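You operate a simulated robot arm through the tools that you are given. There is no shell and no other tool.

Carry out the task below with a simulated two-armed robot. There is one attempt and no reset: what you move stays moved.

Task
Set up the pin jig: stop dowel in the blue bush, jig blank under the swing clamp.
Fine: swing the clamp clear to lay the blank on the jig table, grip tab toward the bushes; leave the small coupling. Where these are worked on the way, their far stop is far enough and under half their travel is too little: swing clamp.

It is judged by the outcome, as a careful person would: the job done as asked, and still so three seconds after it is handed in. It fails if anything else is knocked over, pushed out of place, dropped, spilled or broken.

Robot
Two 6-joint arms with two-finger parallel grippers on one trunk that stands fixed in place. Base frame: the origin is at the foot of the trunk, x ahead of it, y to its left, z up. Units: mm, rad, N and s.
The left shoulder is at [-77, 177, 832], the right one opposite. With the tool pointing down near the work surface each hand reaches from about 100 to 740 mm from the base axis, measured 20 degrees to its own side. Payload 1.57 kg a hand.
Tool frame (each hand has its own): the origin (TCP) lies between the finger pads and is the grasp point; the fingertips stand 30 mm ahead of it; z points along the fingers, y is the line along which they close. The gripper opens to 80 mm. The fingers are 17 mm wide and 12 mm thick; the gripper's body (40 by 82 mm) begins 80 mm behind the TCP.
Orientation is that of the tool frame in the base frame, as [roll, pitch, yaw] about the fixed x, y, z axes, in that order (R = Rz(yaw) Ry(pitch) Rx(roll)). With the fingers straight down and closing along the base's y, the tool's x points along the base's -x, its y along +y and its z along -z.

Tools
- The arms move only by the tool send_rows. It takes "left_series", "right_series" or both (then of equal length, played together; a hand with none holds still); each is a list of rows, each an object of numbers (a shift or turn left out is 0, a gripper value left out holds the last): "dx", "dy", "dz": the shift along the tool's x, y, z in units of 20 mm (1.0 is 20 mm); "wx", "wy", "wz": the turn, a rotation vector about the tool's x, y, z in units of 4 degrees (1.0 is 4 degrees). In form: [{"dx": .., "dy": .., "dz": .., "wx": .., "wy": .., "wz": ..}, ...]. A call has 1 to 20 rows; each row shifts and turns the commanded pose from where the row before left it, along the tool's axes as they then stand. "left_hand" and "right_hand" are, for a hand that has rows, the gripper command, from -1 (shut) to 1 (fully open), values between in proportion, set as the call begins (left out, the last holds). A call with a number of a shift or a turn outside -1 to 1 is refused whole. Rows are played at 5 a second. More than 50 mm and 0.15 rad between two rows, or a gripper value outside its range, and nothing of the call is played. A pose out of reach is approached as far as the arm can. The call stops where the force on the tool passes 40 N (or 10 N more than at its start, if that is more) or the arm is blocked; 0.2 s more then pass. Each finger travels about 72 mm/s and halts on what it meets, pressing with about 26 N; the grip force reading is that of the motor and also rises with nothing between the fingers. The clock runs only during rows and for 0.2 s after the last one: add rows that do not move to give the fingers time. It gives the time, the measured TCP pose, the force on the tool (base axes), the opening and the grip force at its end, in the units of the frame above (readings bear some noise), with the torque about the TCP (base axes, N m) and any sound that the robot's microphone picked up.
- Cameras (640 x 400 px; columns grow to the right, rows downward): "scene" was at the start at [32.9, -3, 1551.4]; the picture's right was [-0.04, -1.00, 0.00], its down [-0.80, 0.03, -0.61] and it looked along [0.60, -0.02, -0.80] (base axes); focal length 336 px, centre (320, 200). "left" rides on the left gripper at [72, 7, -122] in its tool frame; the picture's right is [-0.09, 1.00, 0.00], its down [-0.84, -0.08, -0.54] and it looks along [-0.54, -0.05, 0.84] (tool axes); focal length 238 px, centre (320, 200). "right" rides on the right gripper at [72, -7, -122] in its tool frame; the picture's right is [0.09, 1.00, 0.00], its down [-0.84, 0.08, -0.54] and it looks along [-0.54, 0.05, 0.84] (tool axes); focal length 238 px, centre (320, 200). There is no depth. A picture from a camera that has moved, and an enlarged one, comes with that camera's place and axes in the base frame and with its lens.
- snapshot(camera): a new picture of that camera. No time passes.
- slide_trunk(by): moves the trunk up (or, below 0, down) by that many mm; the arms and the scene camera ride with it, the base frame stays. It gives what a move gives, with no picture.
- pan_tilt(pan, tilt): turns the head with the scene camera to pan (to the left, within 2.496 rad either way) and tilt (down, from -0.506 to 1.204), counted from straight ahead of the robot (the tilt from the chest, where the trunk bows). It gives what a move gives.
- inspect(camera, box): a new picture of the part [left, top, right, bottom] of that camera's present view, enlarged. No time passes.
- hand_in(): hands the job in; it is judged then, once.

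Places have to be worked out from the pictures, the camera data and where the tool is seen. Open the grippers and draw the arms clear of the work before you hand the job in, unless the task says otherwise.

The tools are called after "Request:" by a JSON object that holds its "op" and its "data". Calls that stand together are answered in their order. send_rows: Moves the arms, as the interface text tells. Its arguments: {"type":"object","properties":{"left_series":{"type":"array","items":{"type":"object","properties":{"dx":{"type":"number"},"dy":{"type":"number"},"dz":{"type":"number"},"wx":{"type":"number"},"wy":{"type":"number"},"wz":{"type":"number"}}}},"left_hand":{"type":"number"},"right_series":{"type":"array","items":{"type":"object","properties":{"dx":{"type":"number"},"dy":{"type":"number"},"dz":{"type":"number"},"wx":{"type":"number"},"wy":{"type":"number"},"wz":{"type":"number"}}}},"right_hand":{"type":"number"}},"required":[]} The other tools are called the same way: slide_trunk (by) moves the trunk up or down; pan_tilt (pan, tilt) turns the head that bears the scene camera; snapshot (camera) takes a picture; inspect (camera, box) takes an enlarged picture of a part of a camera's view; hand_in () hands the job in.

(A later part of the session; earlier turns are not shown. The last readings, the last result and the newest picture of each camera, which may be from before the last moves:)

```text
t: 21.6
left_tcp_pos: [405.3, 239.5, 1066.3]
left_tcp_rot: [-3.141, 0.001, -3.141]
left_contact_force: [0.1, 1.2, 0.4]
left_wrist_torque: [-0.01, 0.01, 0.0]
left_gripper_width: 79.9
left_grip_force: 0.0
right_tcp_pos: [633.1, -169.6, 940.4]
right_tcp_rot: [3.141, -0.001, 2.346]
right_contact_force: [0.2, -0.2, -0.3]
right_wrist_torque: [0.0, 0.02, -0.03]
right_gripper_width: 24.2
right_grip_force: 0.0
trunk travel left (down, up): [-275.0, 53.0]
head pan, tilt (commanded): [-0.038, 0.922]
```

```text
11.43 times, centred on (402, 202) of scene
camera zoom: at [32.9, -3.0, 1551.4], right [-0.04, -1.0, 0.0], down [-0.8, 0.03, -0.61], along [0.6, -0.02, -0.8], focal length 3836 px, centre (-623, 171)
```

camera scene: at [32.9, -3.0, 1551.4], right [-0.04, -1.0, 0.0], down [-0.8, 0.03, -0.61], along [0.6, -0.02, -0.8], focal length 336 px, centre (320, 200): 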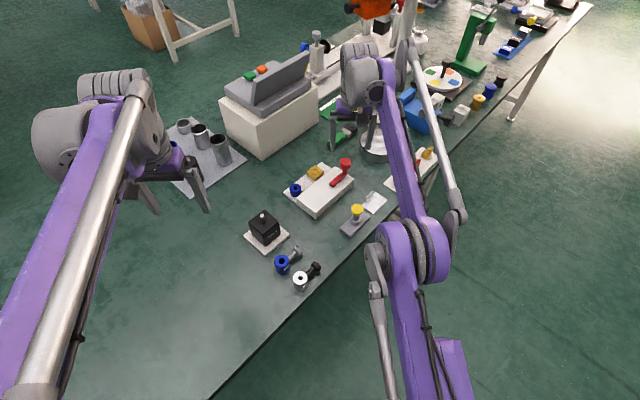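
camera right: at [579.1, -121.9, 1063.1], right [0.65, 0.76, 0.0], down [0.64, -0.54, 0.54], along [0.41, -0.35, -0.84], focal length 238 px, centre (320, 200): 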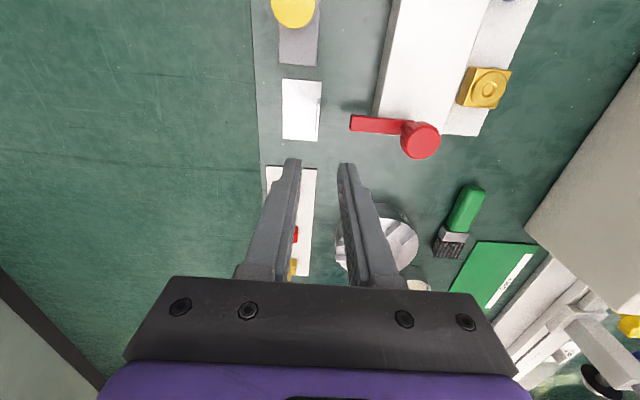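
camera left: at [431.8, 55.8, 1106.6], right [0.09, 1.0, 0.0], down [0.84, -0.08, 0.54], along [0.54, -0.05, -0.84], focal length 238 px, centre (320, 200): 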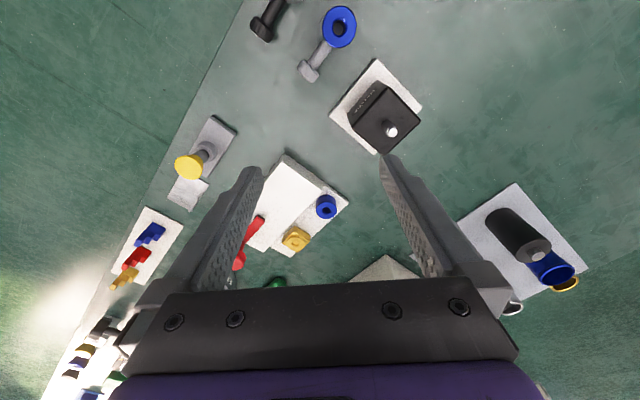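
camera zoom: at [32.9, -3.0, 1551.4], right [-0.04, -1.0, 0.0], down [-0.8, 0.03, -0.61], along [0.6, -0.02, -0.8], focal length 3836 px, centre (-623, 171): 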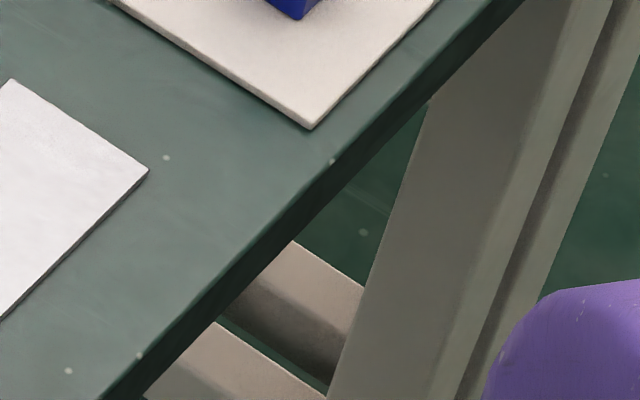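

The tab centre is at tool offset (+4, -3) mm, about 33 mm long, 3 mm thick and 22 mm tall. The clamp arm tip is 34 mm off on the other side, so I narrow the opening to 20 mm, centre over the tab and come down partway.

Request:
{"op": "send_rows", "data": {"right_series": [{"dx": 0.21, "dy": -0.165}, {"dz": 0.95}, {"dz": 0.95}, {"dz": 0.95}, {"dz": 0.95}, {"dz": 0.95}, {}], "right_hand": -0.5}}

Request:
{"op": "inspect", "data": {"camera": "right", "box": [240, 40, 440, 200]}}

Request:
{"op": "inspect", "data": {"camera": "scene", "box": [330, 150, 410, 220]}}

```text
t: 23.2
left_tcp_pos: [404.1, 240.9, 1065.8]
left_tcp_rot: [-3.141, 0.0, -3.141]
left_contact_force: [0.1, 0.2, 0.6]
left_wrist_torque: [0.02, -0.02, -0.02]
left_gripper_width: 79.8
left_grip_force: 0.1
right_tcp_pos: [628.4, -169.9, 846.1]
right_tcp_rot: [3.141, 0.001, 2.346]
right_contact_force: [0.6, 1.0, 0.1]
right_wrist_torque: [-0.01, 0.0, -0.01]
right_gripper_width: 20.1
right_grip_force: 0.0
trunk travel left (down, up): [-275.0, 53.0]
head pan, tilt (commanded): [-0.038, 0.922]
```

```text
2.50 times, centred on (340, 120) of right
camera zoom: at [573.4, -121.2, 968.5], right [0.65, 0.76, 0.0], down [0.64, -0.54, 0.54], along [0.41, -0.35, -0.84], focal length 596 px, centre (270, 400)
```

zoom: 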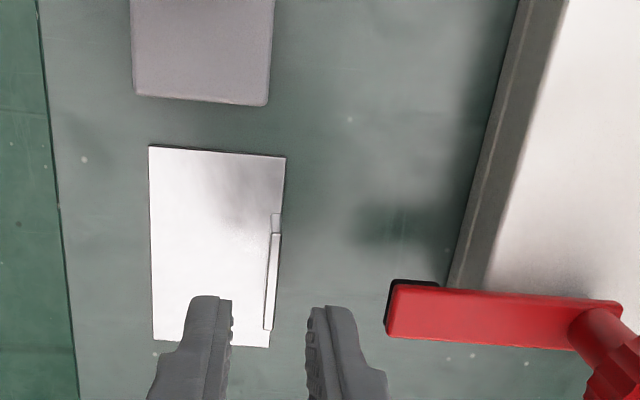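

```text
5.71 times, centred on (370, 185) of scene
camera zoom: at [32.7, -2.9, 1551.5], right [-0.04, -1.0, 0.0], down [-0.8, 0.03, -0.61], along [0.6, -0.02, -0.8], focal length 1918 px, centre (34, 286)
```

zoom: 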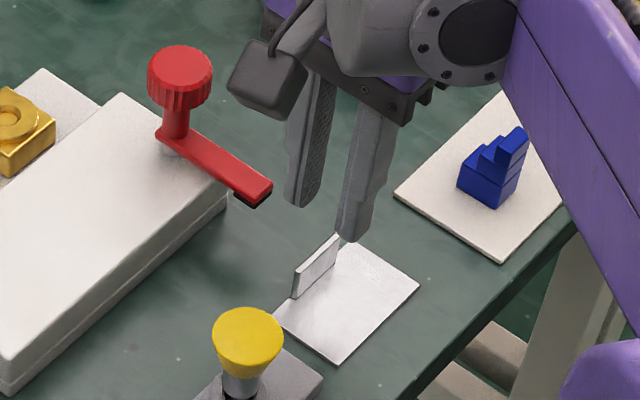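

The tab sits centred between the fingers to within a millimetre. I go down so the fingertips end just above the plate.

Request:
{"op": "send_rows", "data": {"right_series": [{"dz": 0.85}, {"dz": 0.85}, {"dz": 0.5}, {"dz": 0.2}, {}]}}

Request:
{"op": "inspect", "data": {"camera": "right", "box": [240, 60, 440, 220]}}

Request:
{"op": "inspect", "data": {"camera": "scene", "box": [340, 160, 400, 220]}}

```text
t: 24.4
left_tcp_pos: [404.3, 240.2, 1064.8]
left_tcp_rot: [3.141, -0.002, -3.141]
left_contact_force: [-0.1, -0.1, 0.1]
left_wrist_torque: [0.0, 0.04, 0.03]
left_gripper_width: 80.0
left_grip_force: 0.0
right_tcp_pos: [629.8, -170.2, 797.1]
right_tcp_rot: [-3.141, 0.002, 2.344]
right_contact_force: [0.1, -0.5, 0.7]
right_wrist_torque: [0.01, -0.01, 0.01]
right_gripper_width: 19.7
right_grip_force: 0.0
trunk travel left (down, up): [-275.0, 53.0]
head pan, tilt (commanded): [-0.038, 0.922]
```

```text
2.50 times, centred on (340, 140) of right
camera zoom: at [574.4, -122.0, 920.1], right [0.65, 0.76, 0.0], down [0.64, -0.54, 0.54], along [0.41, -0.35, -0.84], focal length 596 px, centre (270, 350)
```

zoom: 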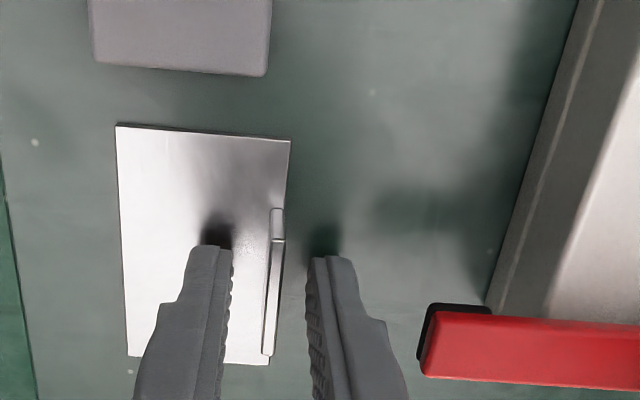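

```text
6.67 times, centred on (370, 190) of scene
camera zoom: at [32.9, -3.0, 1551.4], right [-0.04, -1.0, 0.0], down [-0.8, 0.03, -0.61], along [0.6, -0.02, -0.8], focal length 2238 px, centre (-13, 267)
```

zoom: 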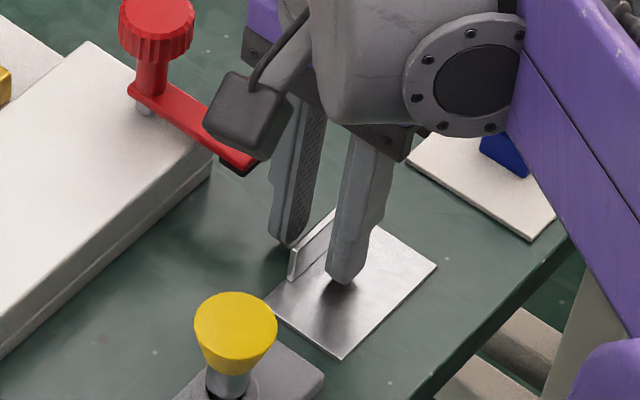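

The fingers straddle the tab with the tips a few mm above the plate. I close on the tab.

Request:
{"op": "send_rows", "data": {"right_series": [{}, {}, {}], "right_hand": -1}}

Request:
{"op": "inspect", "data": {"camera": "right", "box": [240, 60, 440, 220]}}

```text
t: 25.2
left_tcp_pos: [404.8, 238.9, 1065.1]
left_tcp_rot: [-3.141, -0.001, -3.141]
left_contact_force: [-0.4, 0.6, -0.4]
left_wrist_torque: [0.01, 0.01, 0.02]
left_gripper_width: 80.0
left_grip_force: 0.1
right_tcp_pos: [629.4, -168.7, 798.5]
right_tcp_rot: [3.141, 0.002, 2.346]
right_contact_force: [-0.3, 0.4, 0.5]
right_wrist_torque: [-0.02, -0.04, 0.01]
right_gripper_width: 3.3
right_grip_force: 24.5
trunk travel left (down, up): [-275.0, 53.0]
head pan, tilt (commanded): [-0.038, 0.922]
```

```text
2.50 times, centred on (340, 140) of right
camera zoom: at [574.4, -122.1, 920.2], right [0.65, 0.76, 0.0], down [0.64, -0.54, 0.54], along [0.41, -0.35, -0.84], focal length 596 px, centre (270, 350)
```

zoom: 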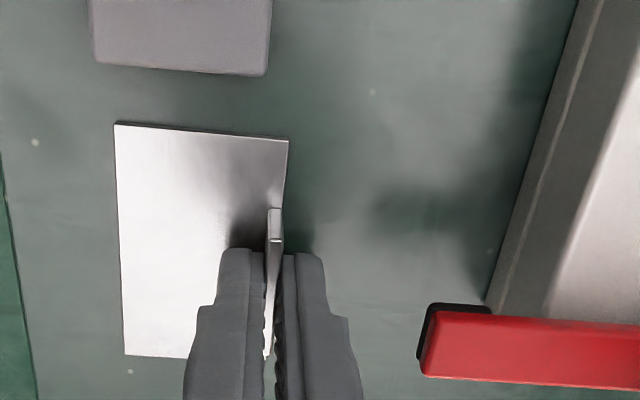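

Tab held: opening 3.3 mm, 24.5 N grip. I lift the blank straight up 100 mm, clear of the clamp arm and dowel, and check it hangs level.

Request:
{"op": "send_rows", "data": {"right_series": [{"dz": -0.4}, {"dz": -0.6}, {"dz": -1}, {"dz": -1}, {"dz": -1}, {"dz": -1}, {}]}}

Request:
{"op": "snapshot", "data": {"camera": "right"}}

Request:
{"op": "inspect", "data": {"camera": "scene", "box": [320, 130, 420, 220]}}

```text
t: 26.8
left_tcp_pos: [404.9, 239.9, 1065.3]
left_tcp_rot: [3.14, 0.0, 3.141]
left_contact_force: [0.0, -0.1, -1.0]
left_wrist_torque: [-0.01, 0.01, 0.01]
left_gripper_width: 80.0
left_grip_force: 0.1
right_tcp_pos: [628.0, -167.8, 897.1]
right_tcp_rot: [-3.141, 0.0, 2.347]
right_contact_force: [0.1, -0.4, 0.0]
right_wrist_torque: [0.01, -0.01, 0.03]
right_gripper_width: 3.3
right_grip_force: 24.3
trunk travel left (down, up): [-275.0, 53.0]
head pan, tilt (commanded): [-0.038, 0.922]
```

```text
taken
camera right: at [573.1, -120.4, 1019.4], right [0.65, 0.76, 0.0], down [0.64, -0.54, 0.54], along [0.41, -0.35, -0.84], focal length 238 px, centre (320, 200)
```

right: 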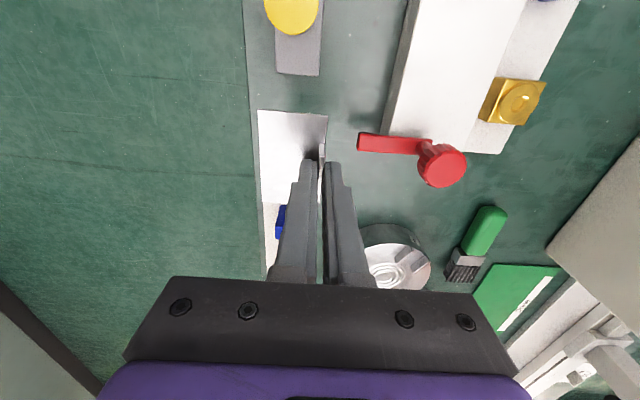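

```text
4.44 times, centred on (370, 175) of scene
camera zoom: at [33.1, -3.1, 1551.4], right [-0.04, -1.0, 0.0], down [-0.8, 0.03, -0.61], along [0.6, -0.02, -0.8], focal length 1492 px, centre (98, 311)
```

zoom: 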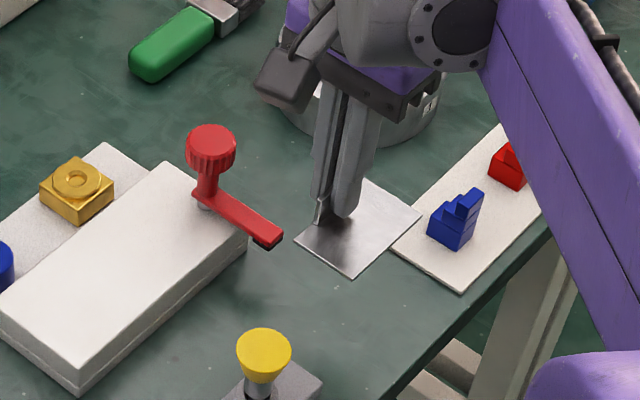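

The blank hangs level in the grip. I carry it along the jig's length at this height, then across to above the jig table, keeping clear of the knob.

Request:
{"op": "send_rows", "data": {"right_series": [{"dx": 0.78}, {"dx": 0.78}, {"dx": 0.78}, {"dx": 0.78}, {"dy": 0.82}, {"dy": 0.82}, {"dy": 0.82}, {"dy": 0.82}, {"dy": 0.82}, {"dy": 0.82}, {"dy": 0.82}, {}]}}

Request:
{"op": "snapshot", "data": {"camera": "right"}}

Request:
{"op": "inspect", "data": {"camera": "scene", "box": [280, 120, 390, 220]}}

```text
t: 29.4
left_tcp_pos: [404.9, 239.2, 1065.4]
left_tcp_rot: [-3.141, 0.0, 3.141]
left_contact_force: [-0.5, -0.4, 0.8]
left_wrist_torque: [0.02, 0.0, 0.03]
left_gripper_width: 80.1
left_grip_force: 0.1
right_tcp_pos: [668.2, -42.6, 898.2]
right_tcp_rot: [3.141, 0.0, 2.346]
right_contact_force: [-0.5, 1.0, 0.0]
right_wrist_torque: [0.01, -0.01, 0.0]
right_gripper_width: 3.3
right_grip_force: 24.8
trunk travel left (down, up): [-275.0, 53.0]
head pan, tilt (commanded): [-0.038, 0.922]
```

```text
taken
camera right: at [611.8, 4.5, 1020.2], right [0.65, 0.76, 0.0], down [0.64, -0.54, 0.54], along [0.41, -0.35, -0.84], focal length 238 px, centre (320, 200)
```

right: 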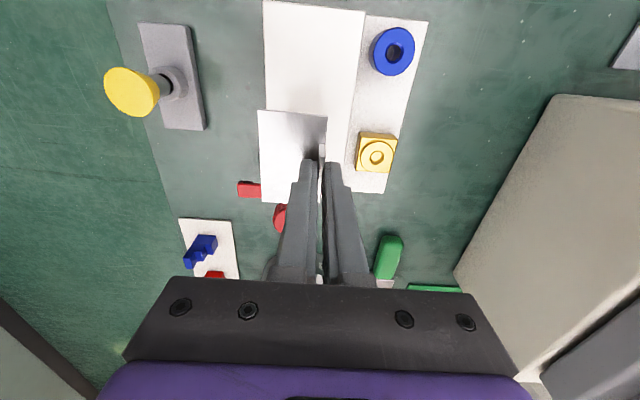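

```text
4.00 times, centred on (335, 170) of scene
camera zoom: at [32.5, -3.1, 1551.4], right [-0.04, -1.0, 0.0], down [-0.8, 0.03, -0.61], along [0.61, -0.02, -0.8], focal length 1343 px, centre (260, 320)
```

zoom: 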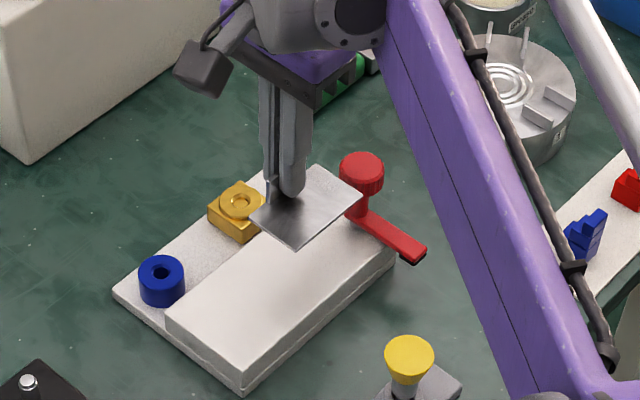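

The blank is over the jig table as planned (TCP (668,-43)). I lower it to about 8 mm above the table and check.

Request:
{"op": "send_rows", "data": {"right_series": [{"dz": 0.8}, {"dz": 0.8}, {"dz": 0.8}, {"dz": 0.6}, {}]}}

Request:
{"op": "inspect", "data": {"camera": "scene", "box": [290, 140, 380, 210]}}

Request:
{"op": "inspect", "data": {"camera": "right", "box": [220, 0, 440, 220]}}

```text
t: 30.6
left_tcp_pos: [403.2, 238.8, 1066.2]
left_tcp_rot: [3.141, -0.002, -3.141]
left_contact_force: [0.6, -0.2, 0.0]
left_wrist_torque: [-0.03, 0.0, 0.02]
left_gripper_width: 80.2
left_grip_force: 0.0
right_tcp_pos: [665.9, -43.4, 837.1]
right_tcp_rot: [3.141, 0.001, 2.345]
right_contact_force: [-0.6, 0.9, -1.2]
right_wrist_torque: [0.0, -0.03, -0.01]
right_gripper_width: 3.1
right_grip_force: 23.8
trunk travel left (down, up): [-275.0, 53.0]
head pan, tilt (commanded): [-0.038, 0.922]
```

```text
5.71 times, centred on (335, 175) of scene
camera zoom: at [32.9, -3.0, 1551.4], right [-0.04, -1.0, 0.0], down [-0.8, 0.03, -0.61], along [0.6, -0.02, -0.8], focal length 1918 px, centre (234, 343)
```

zoom: 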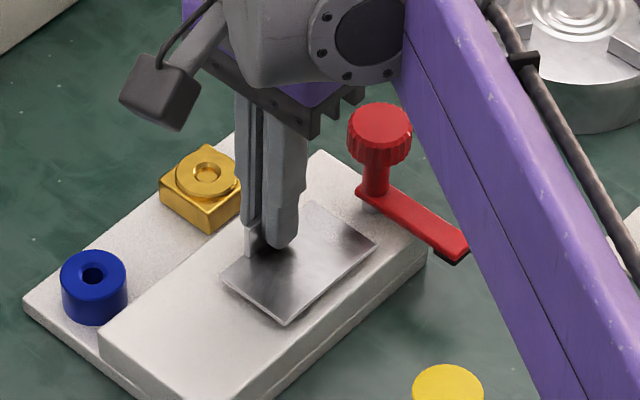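

```text
1.82 times, centred on (330, 110) of right
camera zoom: at [611.6, 3.6, 960.3], right [0.65, 0.76, 0.0], down [0.64, -0.54, 0.54], along [0.41, -0.35, -0.84], focal length 433 px, centre (302, 364)
```

zoom: 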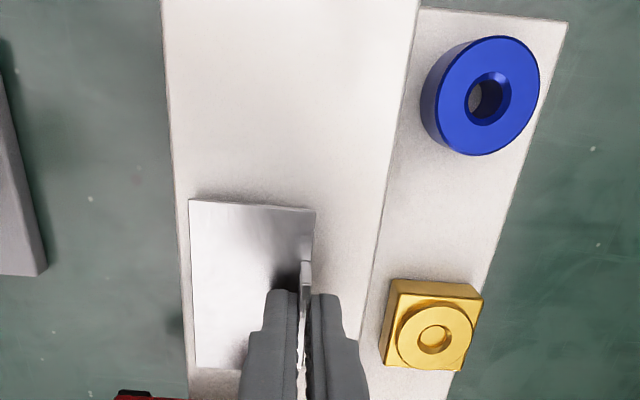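

It is level and square over the table. I shift 3 mm towards the bushes for edge margin and lower in small steps to contact.

Request:
{"op": "send_rows", "data": {"right_series": [{"dy": 0.15}, {"dz": 0.1}, {"dz": 0.1}, {"dz": 0.05}, {}]}}

Request:
{"op": "inspect", "data": {"camera": "scene", "box": [310, 160, 360, 205]}}

```text
t: 31.8
left_tcp_pos: [404.2, 239.1, 1065.4]
left_tcp_rot: [-3.141, -0.001, 3.141]
left_contact_force: [0.1, -0.2, -0.2]
left_wrist_torque: [0.01, 0.01, -0.04]
left_gripper_width: 79.9
left_grip_force: 0.1
right_tcp_pos: [668.9, -42.6, 831.3]
right_tcp_rot: [3.142, 0.001, 2.346]
right_contact_force: [0.1, 0.5, -0.8]
right_wrist_torque: [-0.03, 0.02, 0.01]
right_gripper_width: 3.4
right_grip_force: 24.3
trunk travel left (down, up): [-275.0, 53.0]
head pan, tilt (commanded): [-0.038, 0.922]
```

```text
8.89 times, centred on (335, 182) of scene
camera zoom: at [33.0, -3.0, 1551.4], right [-0.04, -1.0, 0.0], down [-0.8, 0.03, -0.61], along [0.6, -0.02, -0.8], focal length 2984 px, centre (187, 356)
```

zoom: 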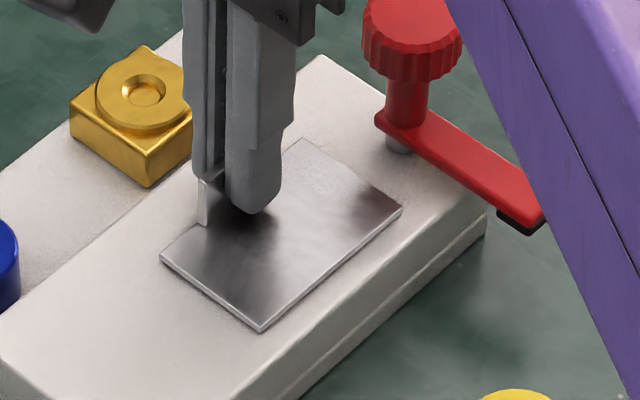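

There is no contact force yet and the plate is nearly down. I continue in 1 mm steps.

Request:
{"op": "send_rows", "data": {"right_series": [{"dz": 0.05}, {}]}}

Request:
{"op": "send_rows", "data": {"right_series": [{"dz": 0.05}, {}]}}

```text
t: 32.4
left_tcp_pos: [405.5, 239.0, 1065.9]
left_tcp_rot: [3.141, -0.001, -3.141]
left_contact_force: [0.1, 0.3, -0.3]
left_wrist_torque: [-0.03, 0.0, -0.04]
left_gripper_width: 79.9
left_grip_force: 0.0
right_tcp_pos: [669.6, -41.2, 831.5]
right_tcp_rot: [3.142, 0.0, 2.347]
right_contact_force: [0.5, 0.3, -0.7]
right_wrist_torque: [0.01, -0.04, -0.03]
right_gripper_width: 3.1
right_grip_force: 24.2
trunk travel left (down, up): [-275.0, 53.0]
head pan, tilt (commanded): [-0.038, 0.922]
```

```text
t: 33.0
left_tcp_pos: [403.4, 240.2, 1065.9]
left_tcp_rot: [-3.141, 0.0, 3.141]
left_contact_force: [0.1, -0.4, 0.7]
left_wrist_torque: [0.03, 0.0, 0.0]
left_gripper_width: 80.1
left_grip_force: 0.1
right_tcp_pos: [668.2, -42.1, 831.3]
right_tcp_rot: [3.138, -0.001, 2.344]
right_contact_force: [4.2, 1.1, 10.3]
right_wrist_torque: [0.02, 0.03, -0.02]
right_gripper_width: 3.2
right_grip_force: 24.6
trunk travel left (down, up): [-275.0, 53.0]
head pan, tilt (commanded): [-0.038, 0.922]
```

Contact at 10 N: the blank is on the table. I ease up slightly, release the tab by opening to about 20 mm, and check before rising.

Request:
{"op": "send_rows", "data": {"right_series": [{"dz": -0.04}, {}]}}

Request:
{"op": "send_rows", "data": {"right_series": [{}, {}, {}], "right_hand": -0.5}}

Request:
{"op": "inspect", "data": {"camera": "scene", "box": [310, 160, 360, 205]}}

Request:
{"op": "inspect", "data": {"camera": "right", "box": [220, 0, 440, 220]}}

```text
t: 33.6
left_tcp_pos: [404.7, 240.4, 1065.1]
left_tcp_rot: [3.14, 0.001, 3.141]
left_contact_force: [0.0, 0.2, 0.1]
left_wrist_torque: [0.0, 0.01, 0.01]
left_gripper_width: 80.0
left_grip_force: 0.1
right_tcp_pos: [668.0, -42.1, 831.4]
right_tcp_rot: [-3.141, -0.001, 2.348]
right_contact_force: [2.4, 0.9, 5.2]
right_wrist_torque: [-0.04, -0.07, 0.01]
right_gripper_width: 3.0
right_grip_force: 24.4
trunk travel left (down, up): [-275.0, 53.0]
head pan, tilt (commanded): [-0.038, 0.922]
```

```text
t: 34.4
left_tcp_pos: [404.0, 238.8, 1066.1]
left_tcp_rot: [-3.14, -0.002, 3.141]
left_contact_force: [0.0, 0.4, -0.7]
left_wrist_torque: [0.03, 0.04, 0.03]
left_gripper_width: 80.1
left_grip_force: 0.0
right_tcp_pos: [669.2, -42.3, 831.4]
right_tcp_rot: [-3.142, 0.0, 2.346]
right_contact_force: [-0.5, 0.1, -0.3]
right_wrist_torque: [-0.01, 0.03, 0.02]
right_gripper_width: 20.1
right_grip_force: 0.1
trunk travel left (down, up): [-275.0, 53.0]
head pan, tilt (commanded): [-0.038, 0.922]
```

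```text
8.89 times, centred on (335, 182) of scene
camera zoom: at [32.9, -3.0, 1551.4], right [-0.04, -1.0, 0.0], down [-0.8, 0.03, -0.61], along [0.6, -0.02, -0.8], focal length 2984 px, centre (187, 356)
```

zoom: 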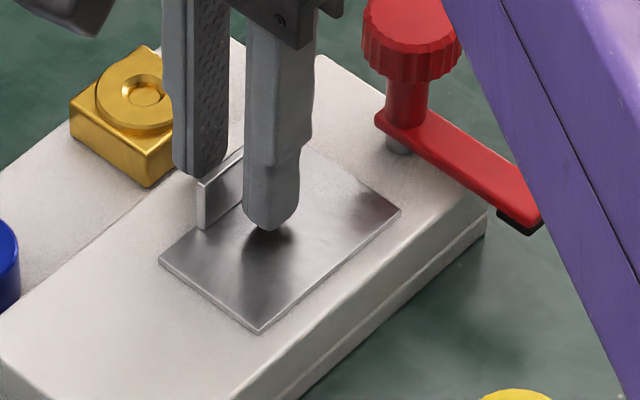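

```text
1.82 times, centred on (330, 110) of right
camera zoom: at [613.8, 5.4, 954.1], right [0.65, 0.76, 0.0], down [0.64, -0.54, 0.54], along [0.41, -0.35, -0.84], focal length 433 px, centre (302, 364)
```

zoom: 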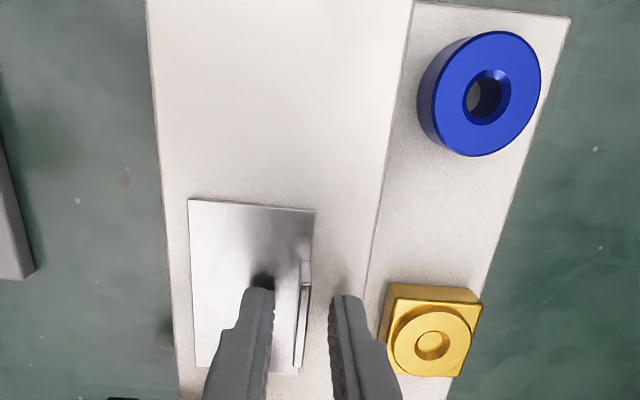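

The blank lies flat on the jig table with its tab toward the bushes. I rise straight up, then shut the fingers and move over to the far side of the clamp arm, above knob height, ready to swing it back.

Request:
{"op": "send_rows", "data": {"right_series": [{"dz": -0.5}, {"dz": -0.75}, {"dz": -1}, {"dz": -1}, {"dz": -1}, {}]}}

Request:
{"op": "send_rows", "data": {"right_series": [{"dx": -0.74, "dy": -0.63}, {"dx": -0.74, "dy": -0.63}, {"dx": -0.74, "dy": -0.63}, {"dx": -0.74, "dy": -0.63}, {"dx": -0.74, "dy": -0.63}, {"dx": -0.74, "dy": -0.63}, {}], "right_hand": -1}}

Request:
{"op": "snapshot", "data": {"camera": "right"}}

Request:
{"op": "inspect", "data": {"camera": "scene", "box": [280, 130, 400, 230]}}

```text
t: 35.8
left_tcp_pos: [404.9, 240.5, 1064.4]
left_tcp_rot: [3.141, -0.002, -3.14]
left_contact_force: [1.1, -0.2, 0.8]
left_wrist_torque: [-0.03, 0.03, 0.01]
left_gripper_width: 79.7
left_grip_force: 0.1
right_tcp_pos: [668.6, -42.6, 916.8]
right_tcp_rot: [-3.141, 0.0, 2.346]
right_contact_force: [0.5, 1.2, -0.1]
right_wrist_torque: [0.02, -0.01, 0.02]
right_gripper_width: 19.8
right_grip_force: 0.0
trunk travel left (down, up): [-275.0, 53.0]
head pan, tilt (commanded): [-0.038, 0.922]
```

```text
t: 37.4
left_tcp_pos: [405.4, 239.5, 1065.2]
left_tcp_rot: [-3.14, 0.0, -3.141]
left_contact_force: [-0.3, 0.0, 0.7]
left_wrist_torque: [0.0, -0.04, -0.03]
left_gripper_width: 79.9
left_grip_force: 0.0
right_tcp_pos: [676.3, -159.5, 915.6]
right_tcp_rot: [3.141, 0.001, 2.346]
right_contact_force: [-0.2, -1.3, -0.1]
right_wrist_torque: [0.0, -0.01, -0.02]
right_gripper_width: 0.1
right_grip_force: 21.2
trunk travel left (down, up): [-275.0, 53.0]
head pan, tilt (commanded): [-0.038, 0.922]
```

```text
taken
camera right: at [621.8, -111.5, 1038.5], right [0.65, 0.76, 0.0], down [0.64, -0.54, 0.54], along [0.41, -0.35, -0.84], focal length 238 px, centre (320, 200)
```

right: 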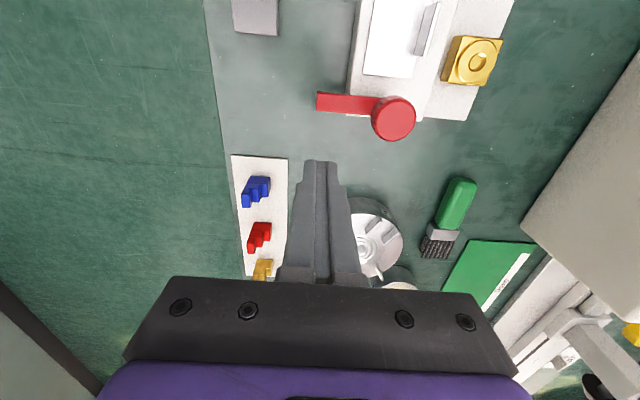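

```text
4.00 times, centred on (340, 180) of scene
camera zoom: at [32.8, -2.7, 1551.4], right [-0.04, -1.0, 0.0], down [-0.8, 0.03, -0.61], along [0.6, -0.02, -0.8], focal length 1343 px, centre (240, 280)
```

zoom: 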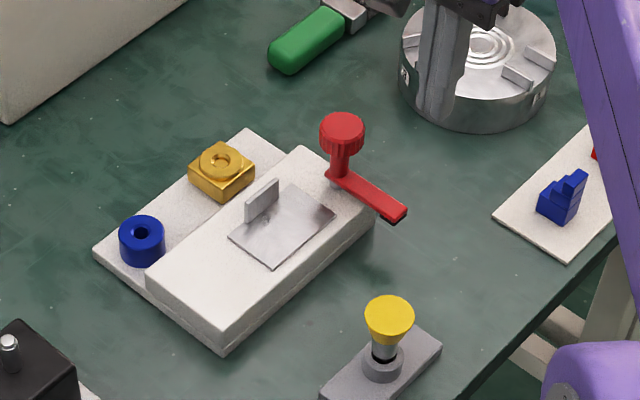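

The blank sits as wanted. The shut fingers are beyond the clamp arm's outer side, so I shift slightly towards the pivot and come down with about 13 mm gap to the arm.

Request:
{"op": "send_rows", "data": {"right_series": [{"dy": 0.25, "dz": 0.3}, {"dz": 0.9}, {"dz": 0.9}, {"dz": 0.9}, {"dz": 0.9}, {"dz": 0.3}, {}]}}

Request:
{"op": "inspect", "data": {"camera": "right", "box": [220, 40, 440, 220]}}

Request:
{"op": "inspect", "data": {"camera": "scene", "box": [310, 150, 390, 210]}}

```text
t: 39.0
left_tcp_pos: [404.9, 239.6, 1065.0]
left_tcp_rot: [3.141, -0.001, 3.141]
left_contact_force: [-0.2, 0.0, -0.1]
left_wrist_torque: [0.01, -0.02, 0.0]
left_gripper_width: 79.5
left_grip_force: 0.1
right_tcp_pos: [681.0, -156.1, 832.7]
right_tcp_rot: [-3.141, -0.002, 2.345]
right_contact_force: [0.2, 0.2, 0.0]
right_wrist_torque: [0.01, 0.02, 0.02]
right_gripper_width: 0.0
right_grip_force: 21.5
trunk travel left (down, up): [-275.0, 53.0]
head pan, tilt (commanded): [-0.038, 0.922]
```

```text
2.22 times, centred on (330, 130) of right
camera zoom: at [625.5, -108.1, 954.8], right [0.65, 0.76, 0.0], down [0.64, -0.54, 0.54], along [0.41, -0.35, -0.84], focal length 530 px, centre (298, 356)
```

zoom: 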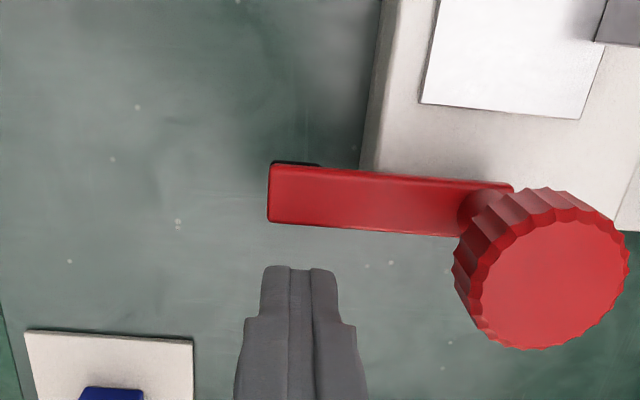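

```text
6.67 times, centred on (350, 180) of scene
camera zoom: at [32.9, -3.0, 1551.4], right [-0.04, -1.0, 0.0], down [-0.8, 0.03, -0.61], along [0.6, -0.02, -0.8], focal length 2238 px, centre (120, 333)
```

zoom: 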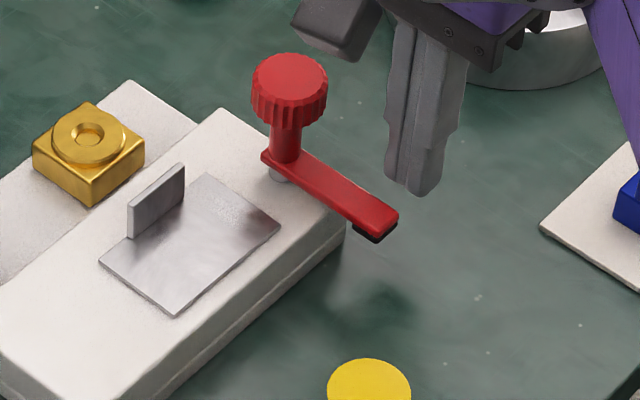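

The fingers are about 12 mm off the arm's outer side. I now push the arm back along an arc around the pivot, first about a third of the way.

Request:
{"op": "send_rows", "data": {"right_series": [{"dx": 0.2, "dy": 0.2}, {"dx": 0.3, "dy": -0.05}, {"dx": 0.3, "dy": -0.05}, {"dx": 0.24, "dy": -0.09}, {"dx": 0.24, "dy": -0.09}, {"dx": 0.275, "dy": -0.03}, {"dx": 0.275, "dy": -0.03}]}}

Request:
{"op": "inspect", "data": {"camera": "right", "box": [220, 20, 440, 220]}}

Request:
{"op": "inspect", "data": {"camera": "scene", "box": [310, 150, 390, 210]}}

```text
t: 40.6
left_tcp_pos: [404.8, 239.5, 1065.4]
left_tcp_rot: [3.141, 0.002, -3.141]
left_contact_force: [0.3, -0.5, -0.2]
left_wrist_torque: [-0.04, -0.01, -0.02]
left_gripper_width: 79.8
left_grip_force: 0.1
right_tcp_pos: [652.7, -130.1, 832.0]
right_tcp_rot: [3.141, 0.0, 2.345]
right_contact_force: [0.7, -0.7, 1.3]
right_wrist_torque: [-0.04, -0.07, 0.0]
right_gripper_width: 0.3
right_grip_force: 20.8
trunk travel left (down, up): [-275.0, 53.0]
head pan, tilt (commanded): [-0.038, 0.922]
```

```text
2.00 times, centred on (330, 120) of right
camera zoom: at [597.7, -82.2, 955.2], right [0.65, 0.76, 0.0], down [0.64, -0.54, 0.54], along [0.41, -0.35, -0.84], focal length 477 px, centre (300, 360)
```

zoom: 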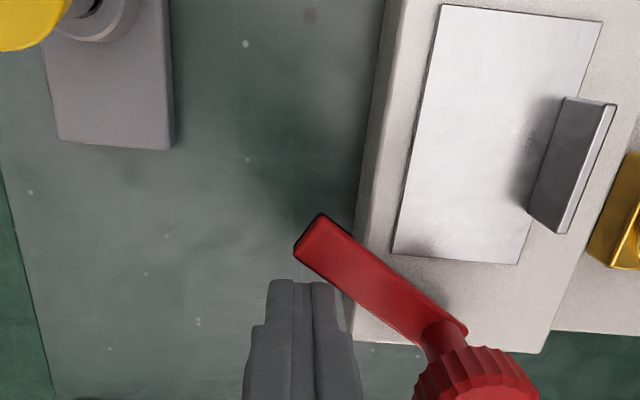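

```text
6.67 times, centred on (350, 180) of scene
camera zoom: at [32.9, -3.0, 1551.4], right [-0.04, -1.0, 0.0], down [-0.8, 0.03, -0.61], along [0.6, -0.02, -0.8], focal length 2238 px, centre (120, 333)
```

zoom: 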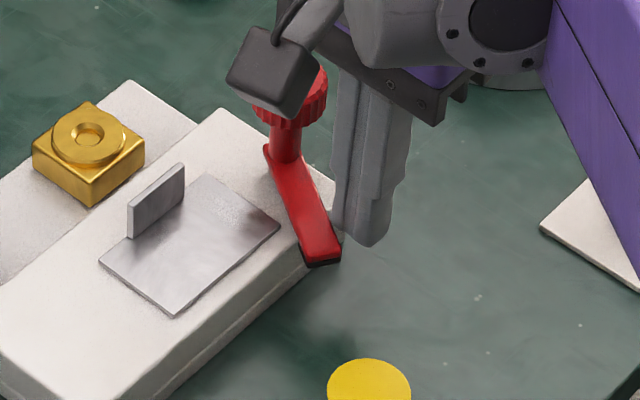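

The arm follows smoothly at about 30° back and the blank has not moved. I continue to about 60°, where the pad nears the blank's edge.

Request:
{"op": "send_rows", "data": {"right_series": [{"dx": 0.235, "dy": 0.03}, {"dx": 0.235, "dy": 0.035}, {"dx": 0.295, "dy": 0.14}, {"dx": 0.295, "dy": 0.14}]}}

Request:
{"op": "inspect", "data": {"camera": "right", "box": [220, 20, 440, 220]}}

Request:
{"op": "inspect", "data": {"camera": "scene", "box": [310, 150, 390, 210]}}

```text
t: 41.6
left_tcp_pos: [404.7, 239.2, 1065.1]
left_tcp_rot: [3.141, -0.001, -3.142]
left_contact_force: [-0.2, -0.7, -0.6]
left_wrist_torque: [0.02, 0.03, 0.0]
left_gripper_width: 80.0
left_grip_force: 0.0
right_tcp_pos: [642.5, -110.1, 832.8]
right_tcp_rot: [3.141, 0.001, 2.344]
right_contact_force: [0.8, 0.5, 0.6]
right_wrist_torque: [-0.04, -0.02, -0.01]
right_gripper_width: 0.0
right_grip_force: 21.3
trunk travel left (down, up): [-275.0, 53.0]
head pan, tilt (commanded): [-0.038, 0.922]
```

```text
2.00 times, centred on (330, 120) of right
camera zoom: at [588.2, -62.6, 955.1], right [0.65, 0.76, 0.0], down [0.64, -0.54, 0.54], along [0.41, -0.35, -0.84], focal length 477 px, centre (300, 360)
```

zoom: 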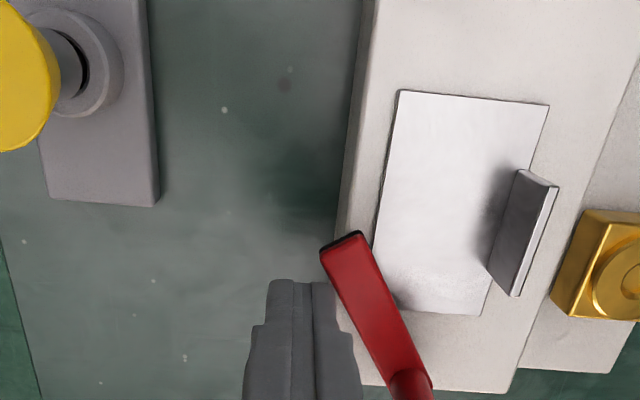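

```text
6.67 times, centred on (350, 180) of scene
camera zoom: at [32.9, -3.0, 1551.4], right [-0.04, -1.0, 0.0], down [-0.8, 0.03, -0.61], along [0.6, -0.02, -0.8], focal length 2238 px, centre (120, 333)
```

zoom: 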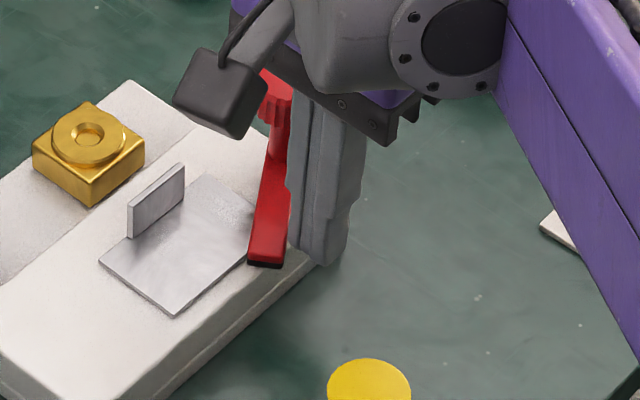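

The pad is at the blank's edge with no force. I continue in small steps to see whether it rides over the plate.

Request:
{"op": "send_rows", "data": {"right_series": [{"dx": 0.25, "dy": 0.235}]}}

Request:
{"op": "inspect", "data": {"camera": "scene", "box": [310, 150, 370, 205]}}

```text
t: 42.0
left_tcp_pos: [404.5, 239.0, 1066.0]
left_tcp_rot: [-3.141, 0.0, -3.14]
left_contact_force: [0.8, -1.0, 0.1]
left_wrist_torque: [0.0, 0.01, -0.01]
left_gripper_width: 80.0
left_grip_force: 0.0
right_tcp_pos: [643.9, -102.7, 833.4]
right_tcp_rot: [3.139, 0.0, 2.347]
right_contact_force: [-0.8, 0.4, -0.1]
right_wrist_torque: [-0.02, 0.03, -0.01]
right_gripper_width: 0.1
right_grip_force: 21.8
trunk travel left (down, up): [-275.0, 53.0]
head pan, tilt (commanded): [-0.038, 0.922]
```

```text
7.27 times, centred on (340, 178) of scene
camera zoom: at [33.0, -2.8, 1551.4], right [-0.04, -1.0, 0.0], down [-0.8, 0.03, -0.61], along [0.6, -0.02, -0.8], focal length 2441 px, centre (174, 364)
```

zoom: 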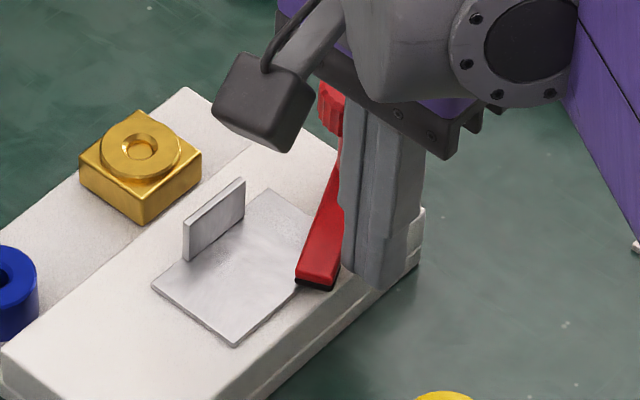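

The pad is starting over the plate, the blank has not moved and there is no force. I continue in small steps.

Request:
{"op": "send_rows", "data": {"right_series": [{"dx": 0.25, "dy": 0.235}]}}

Request:
{"op": "inspect", "data": {"camera": "scene", "box": [310, 150, 370, 205]}}

Request:
{"op": "inspect", "data": {"camera": "right", "box": [220, 20, 440, 220]}}

```text
t: 42.4
left_tcp_pos: [404.5, 239.4, 1065.5]
left_tcp_rot: [-3.141, 0.001, -3.141]
left_contact_force: [0.3, -0.8, -0.1]
left_wrist_torque: [0.04, -0.01, -0.03]
left_gripper_width: 79.8
left_grip_force: 0.0
right_tcp_pos: [644.2, -97.6, 832.2]
right_tcp_rot: [-3.141, 0.0, 2.345]
right_contact_force: [1.4, -0.5, -0.1]
right_wrist_torque: [0.0, -0.03, -0.01]
right_gripper_width: 0.1
right_grip_force: 21.5
trunk travel left (down, up): [-275.0, 53.0]
head pan, tilt (commanded): [-0.038, 0.922]
```

```text
7.27 times, centred on (340, 178) of scene
camera zoom: at [33.0, -2.8, 1551.4], right [-0.04, -1.0, 0.0], down [-0.8, 0.03, -0.61], along [0.6, -0.02, -0.8], focal length 2441 px, centre (174, 364)
```

zoom: 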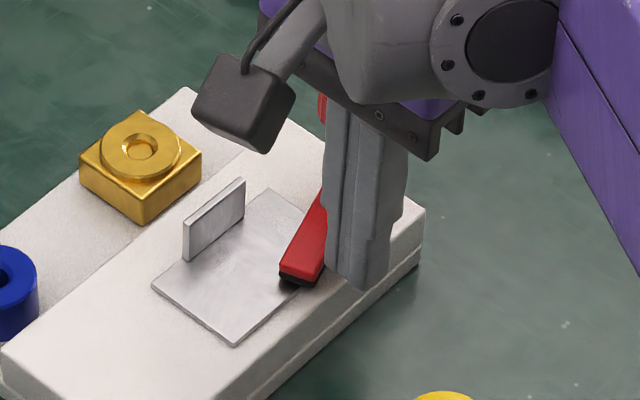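

```text
2.00 times, centred on (330, 120) of right
camera zoom: at [588.4, -49.3, 954.9], right [0.65, 0.76, 0.0], down [0.64, -0.54, 0.54], along [0.41, -0.35, -0.84], focal length 477 px, centre (300, 360)
```

zoom: 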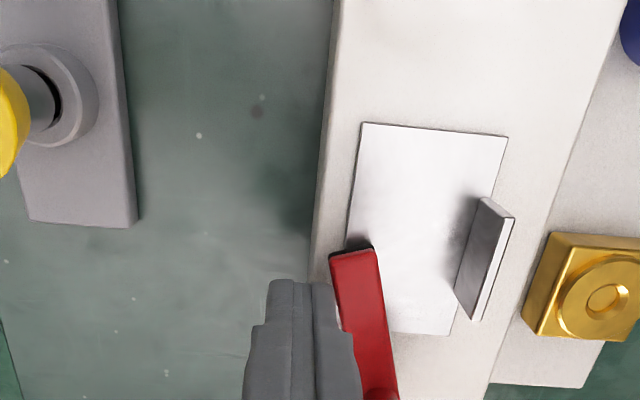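

The pad slides over the blank without touching it. I push the last 15° towards the closed position in small steps.

Request:
{"op": "send_rows", "data": {"right_series": [{"dx": 0.2, "dy": 0.3}, {"dx": 0.1, "dy": 0.2}]}}

Request:
{"op": "inspect", "data": {"camera": "scene", "box": [310, 150, 370, 205]}}

Request:
{"op": "inspect", "data": {"camera": "right", "box": [220, 20, 440, 220]}}

```text
t: 43.0
left_tcp_pos: [404.6, 238.7, 1065.4]
left_tcp_rot: [-3.141, -0.001, -3.142]
left_contact_force: [0.1, -0.3, -0.2]
left_wrist_torque: [-0.01, 0.0, 0.0]
left_gripper_width: 80.0
left_grip_force: 0.1
right_tcp_pos: [645.6, -85.3, 833.4]
right_tcp_rot: [-3.14, 0.0, 2.346]
right_contact_force: [0.8, 0.5, -0.9]
right_wrist_torque: [-0.07, -0.01, 0.03]
right_gripper_width: 0.2
right_grip_force: 21.2
trunk travel left (down, up): [-275.0, 53.0]
head pan, tilt (commanded): [-0.038, 0.922]
```

```text
7.27 times, centred on (340, 178) of scene
camera zoom: at [32.9, -3.1, 1551.4], right [-0.04, -1.0, 0.0], down [-0.8, 0.03, -0.61], along [0.6, -0.02, -0.8], focal length 2441 px, centre (174, 364)
```

zoom: 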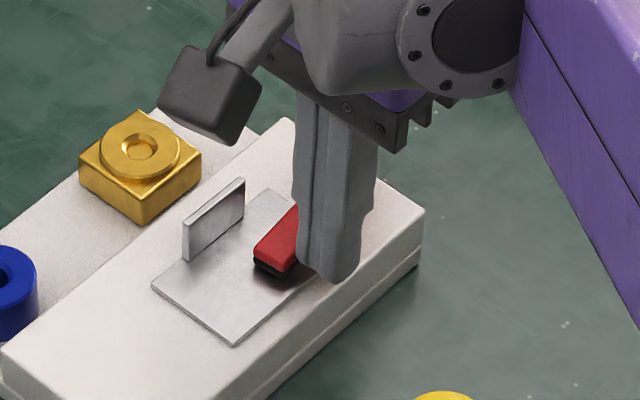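

```text
2.00 times, centred on (330, 120) of right
camera zoom: at [591.4, -38.5, 955.9], right [0.65, 0.76, 0.0], down [0.64, -0.54, 0.54], along [0.41, -0.35, -0.84], focal length 477 px, centre (300, 360)
```

zoom: 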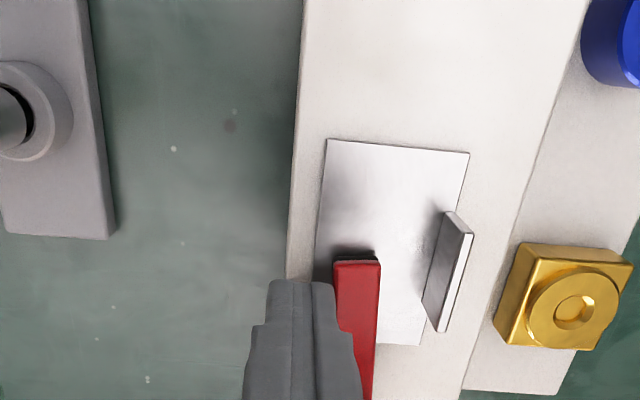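

The arm is nearly parallel to the jig again. I push a few more millimetres, step by step, to bring it fully home.

Request:
{"op": "send_rows", "data": {"right_series": [{"dy": 0.08}, {"dy": 0.08}]}}

Request:
{"op": "inspect", "data": {"camera": "right", "box": [220, 20, 440, 220]}}

Request:
{"op": "inspect", "data": {"camera": "scene", "box": [310, 150, 370, 205]}}

```text
t: 43.6
left_tcp_pos: [404.3, 239.6, 1065.2]
left_tcp_rot: [-3.141, 0.0, -3.141]
left_contact_force: [0.7, 1.5, -0.2]
left_wrist_torque: [-0.03, 0.04, -0.01]
left_gripper_width: 80.0
left_grip_force: 0.1
right_tcp_pos: [647.4, -83.6, 833.0]
right_tcp_rot: [3.14, 0.0, 2.346]
right_contact_force: [0.0, -0.1, 1.1]
right_wrist_torque: [-0.01, 0.03, -0.03]
right_gripper_width: 0.0
right_grip_force: 21.1
trunk travel left (down, up): [-275.0, 53.0]
head pan, tilt (commanded): [-0.038, 0.922]
```

```text
2.00 times, centred on (330, 120) of right
camera zoom: at [592.6, -36.7, 955.5], right [0.65, 0.76, 0.0], down [0.64, -0.54, 0.54], along [0.41, -0.35, -0.84], focal length 477 px, centre (300, 360)
```

zoom: 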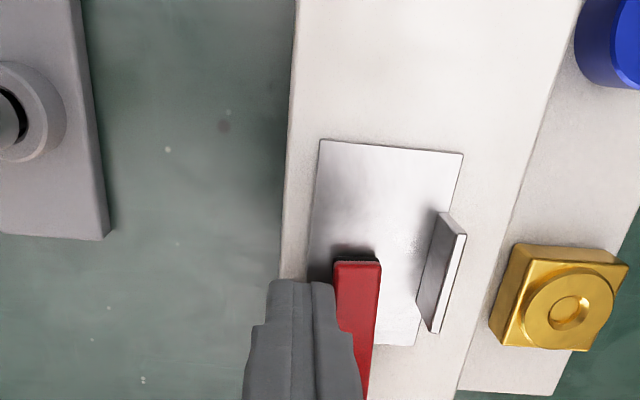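

```text
7.27 times, centred on (340, 178) of scene
camera zoom: at [32.7, -3.1, 1551.5], right [-0.04, -1.0, 0.0], down [-0.8, 0.03, -0.61], along [0.6, -0.02, -0.8], focal length 2441 px, centre (174, 364)
```

zoom: 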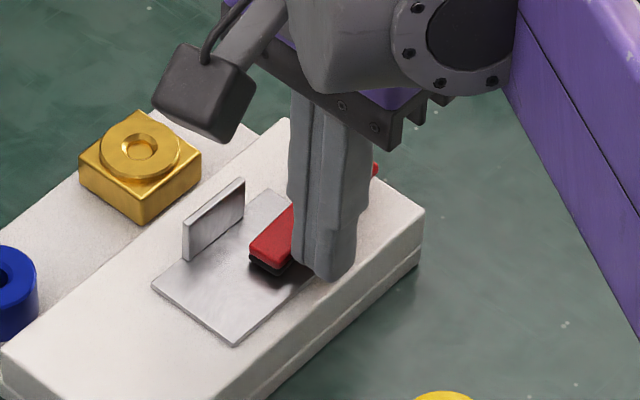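

Against the first picture, the arm tip has about 2–3 mm left to its original place. I push in 1 mm steps and watch the force.

Request:
{"op": "send_rows", "data": {"right_series": [{"dy": 0.06}, {"dy": 0.05}]}}

Request:
{"op": "inspect", "data": {"camera": "scene", "box": [310, 150, 370, 205]}}

```text
t: 44.2
left_tcp_pos: [403.2, 240.0, 1065.8]
left_tcp_rot: [3.142, 0.001, -3.14]
left_contact_force: [1.2, -0.5, -0.6]
left_wrist_torque: [0.01, -0.04, 0.0]
left_gripper_width: 79.8
left_grip_force: 0.1
right_tcp_pos: [650.8, -82.8, 832.9]
right_tcp_rot: [-3.141, 0.001, 2.344]
right_contact_force: [-1.0, -0.6, -0.2]
right_wrist_torque: [-0.01, 0.05, 0.0]
right_gripper_width: 0.0
right_grip_force: 21.0
trunk travel left (down, up): [-275.0, 53.0]
head pan, tilt (commanded): [-0.038, 0.922]
```

```text
7.27 times, centred on (340, 178) of scene
camera zoom: at [32.6, -3.0, 1551.4], right [-0.04, -1.0, 0.0], down [-0.8, 0.03, -0.61], along [0.6, -0.02, -0.8], focal length 2441 px, centre (174, 364)
```

zoom: 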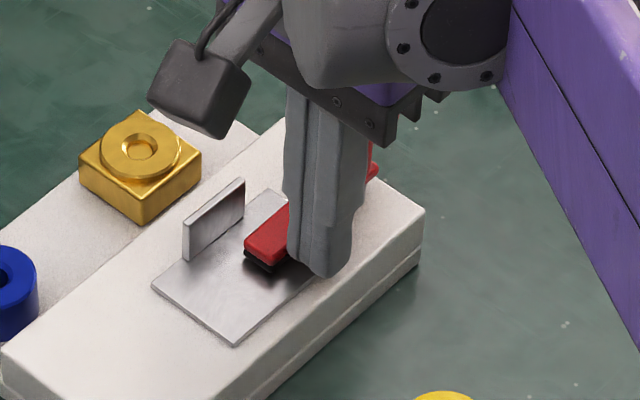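

Within about 1 mm of the original place and still no stop force. I give one more small push.

Request:
{"op": "send_rows", "data": {"right_series": [{"dy": 0.05}, {}]}}

Request:
{"op": "inspect", "data": {"camera": "scene", "box": [310, 150, 370, 205]}}

```text
t: 44.8
left_tcp_pos: [404.2, 238.6, 1065.1]
left_tcp_rot: [3.141, 0.0, 3.141]
left_contact_force: [-0.2, 0.6, 0.1]
left_wrist_torque: [0.0, 0.02, 0.03]
left_gripper_width: 79.9
left_grip_force: 0.0
right_tcp_pos: [650.1, -82.4, 832.4]
right_tcp_rot: [-3.141, 0.0, 2.345]
right_contact_force: [-2.1, -1.2, -0.6]
right_wrist_torque: [-0.05, 0.05, 0.01]
right_gripper_width: 0.0
right_grip_force: 21.5
trunk travel left (down, up): [-275.0, 53.0]
head pan, tilt (commanded): [-0.038, 0.922]
```

```text
7.27 times, centred on (340, 178) of scene
camera zoom: at [32.7, -3.0, 1551.4], right [-0.04, -1.0, 0.0], down [-0.8, 0.03, -0.61], along [0.6, -0.02, -0.8], focal length 2441 px, centre (174, 364)
```

zoom: 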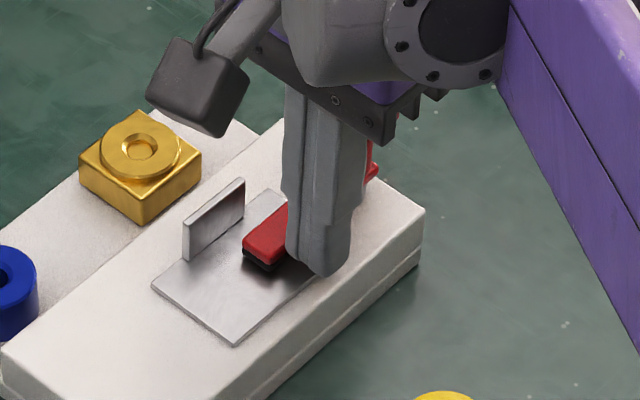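

The tip is back at its original pixel and the force is starting to rise (2.4 N). One more half-millimetre will confirm the stop.

Request:
{"op": "send_rows", "data": {"right_series": [{"dy": 0.04}, {}]}}

Request:
{"op": "inspect", "data": {"camera": "scene", "box": [310, 150, 370, 205]}}

```text
t: 45.4
left_tcp_pos: [404.5, 239.3, 1065.7]
left_tcp_rot: [3.141, 0.0, 3.141]
left_contact_force: [-0.5, -0.4, -0.5]
left_wrist_torque: [0.0, 0.01, -0.04]
left_gripper_width: 80.1
left_grip_force: 0.1
right_tcp_pos: [649.4, -83.3, 833.2]
right_tcp_rot: [3.141, -0.001, 2.344]
right_contact_force: [-9.9, -2.9, -5.9]
right_wrist_torque: [-0.15, 0.23, 0.12]
right_gripper_width: 0.0
right_grip_force: 21.3
trunk travel left (down, up): [-275.0, 53.0]
head pan, tilt (commanded): [-0.038, 0.922]
```

```text
7.27 times, centred on (340, 178) of scene
camera zoom: at [32.3, -3.4, 1551.4], right [-0.04, -1.0, 0.0], down [-0.8, 0.03, -0.61], along [0.61, -0.02, -0.8], focal length 2441 px, centre (174, 364)
```

zoom: 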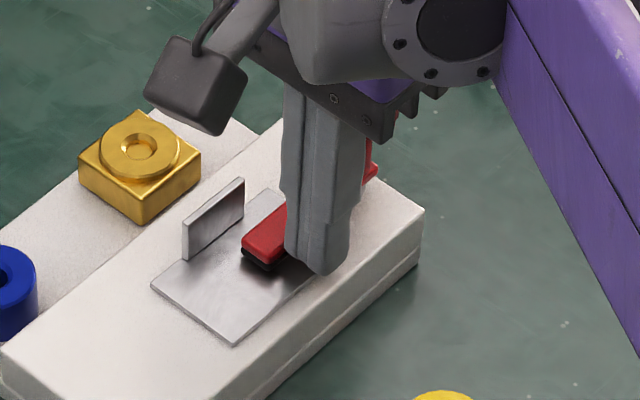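

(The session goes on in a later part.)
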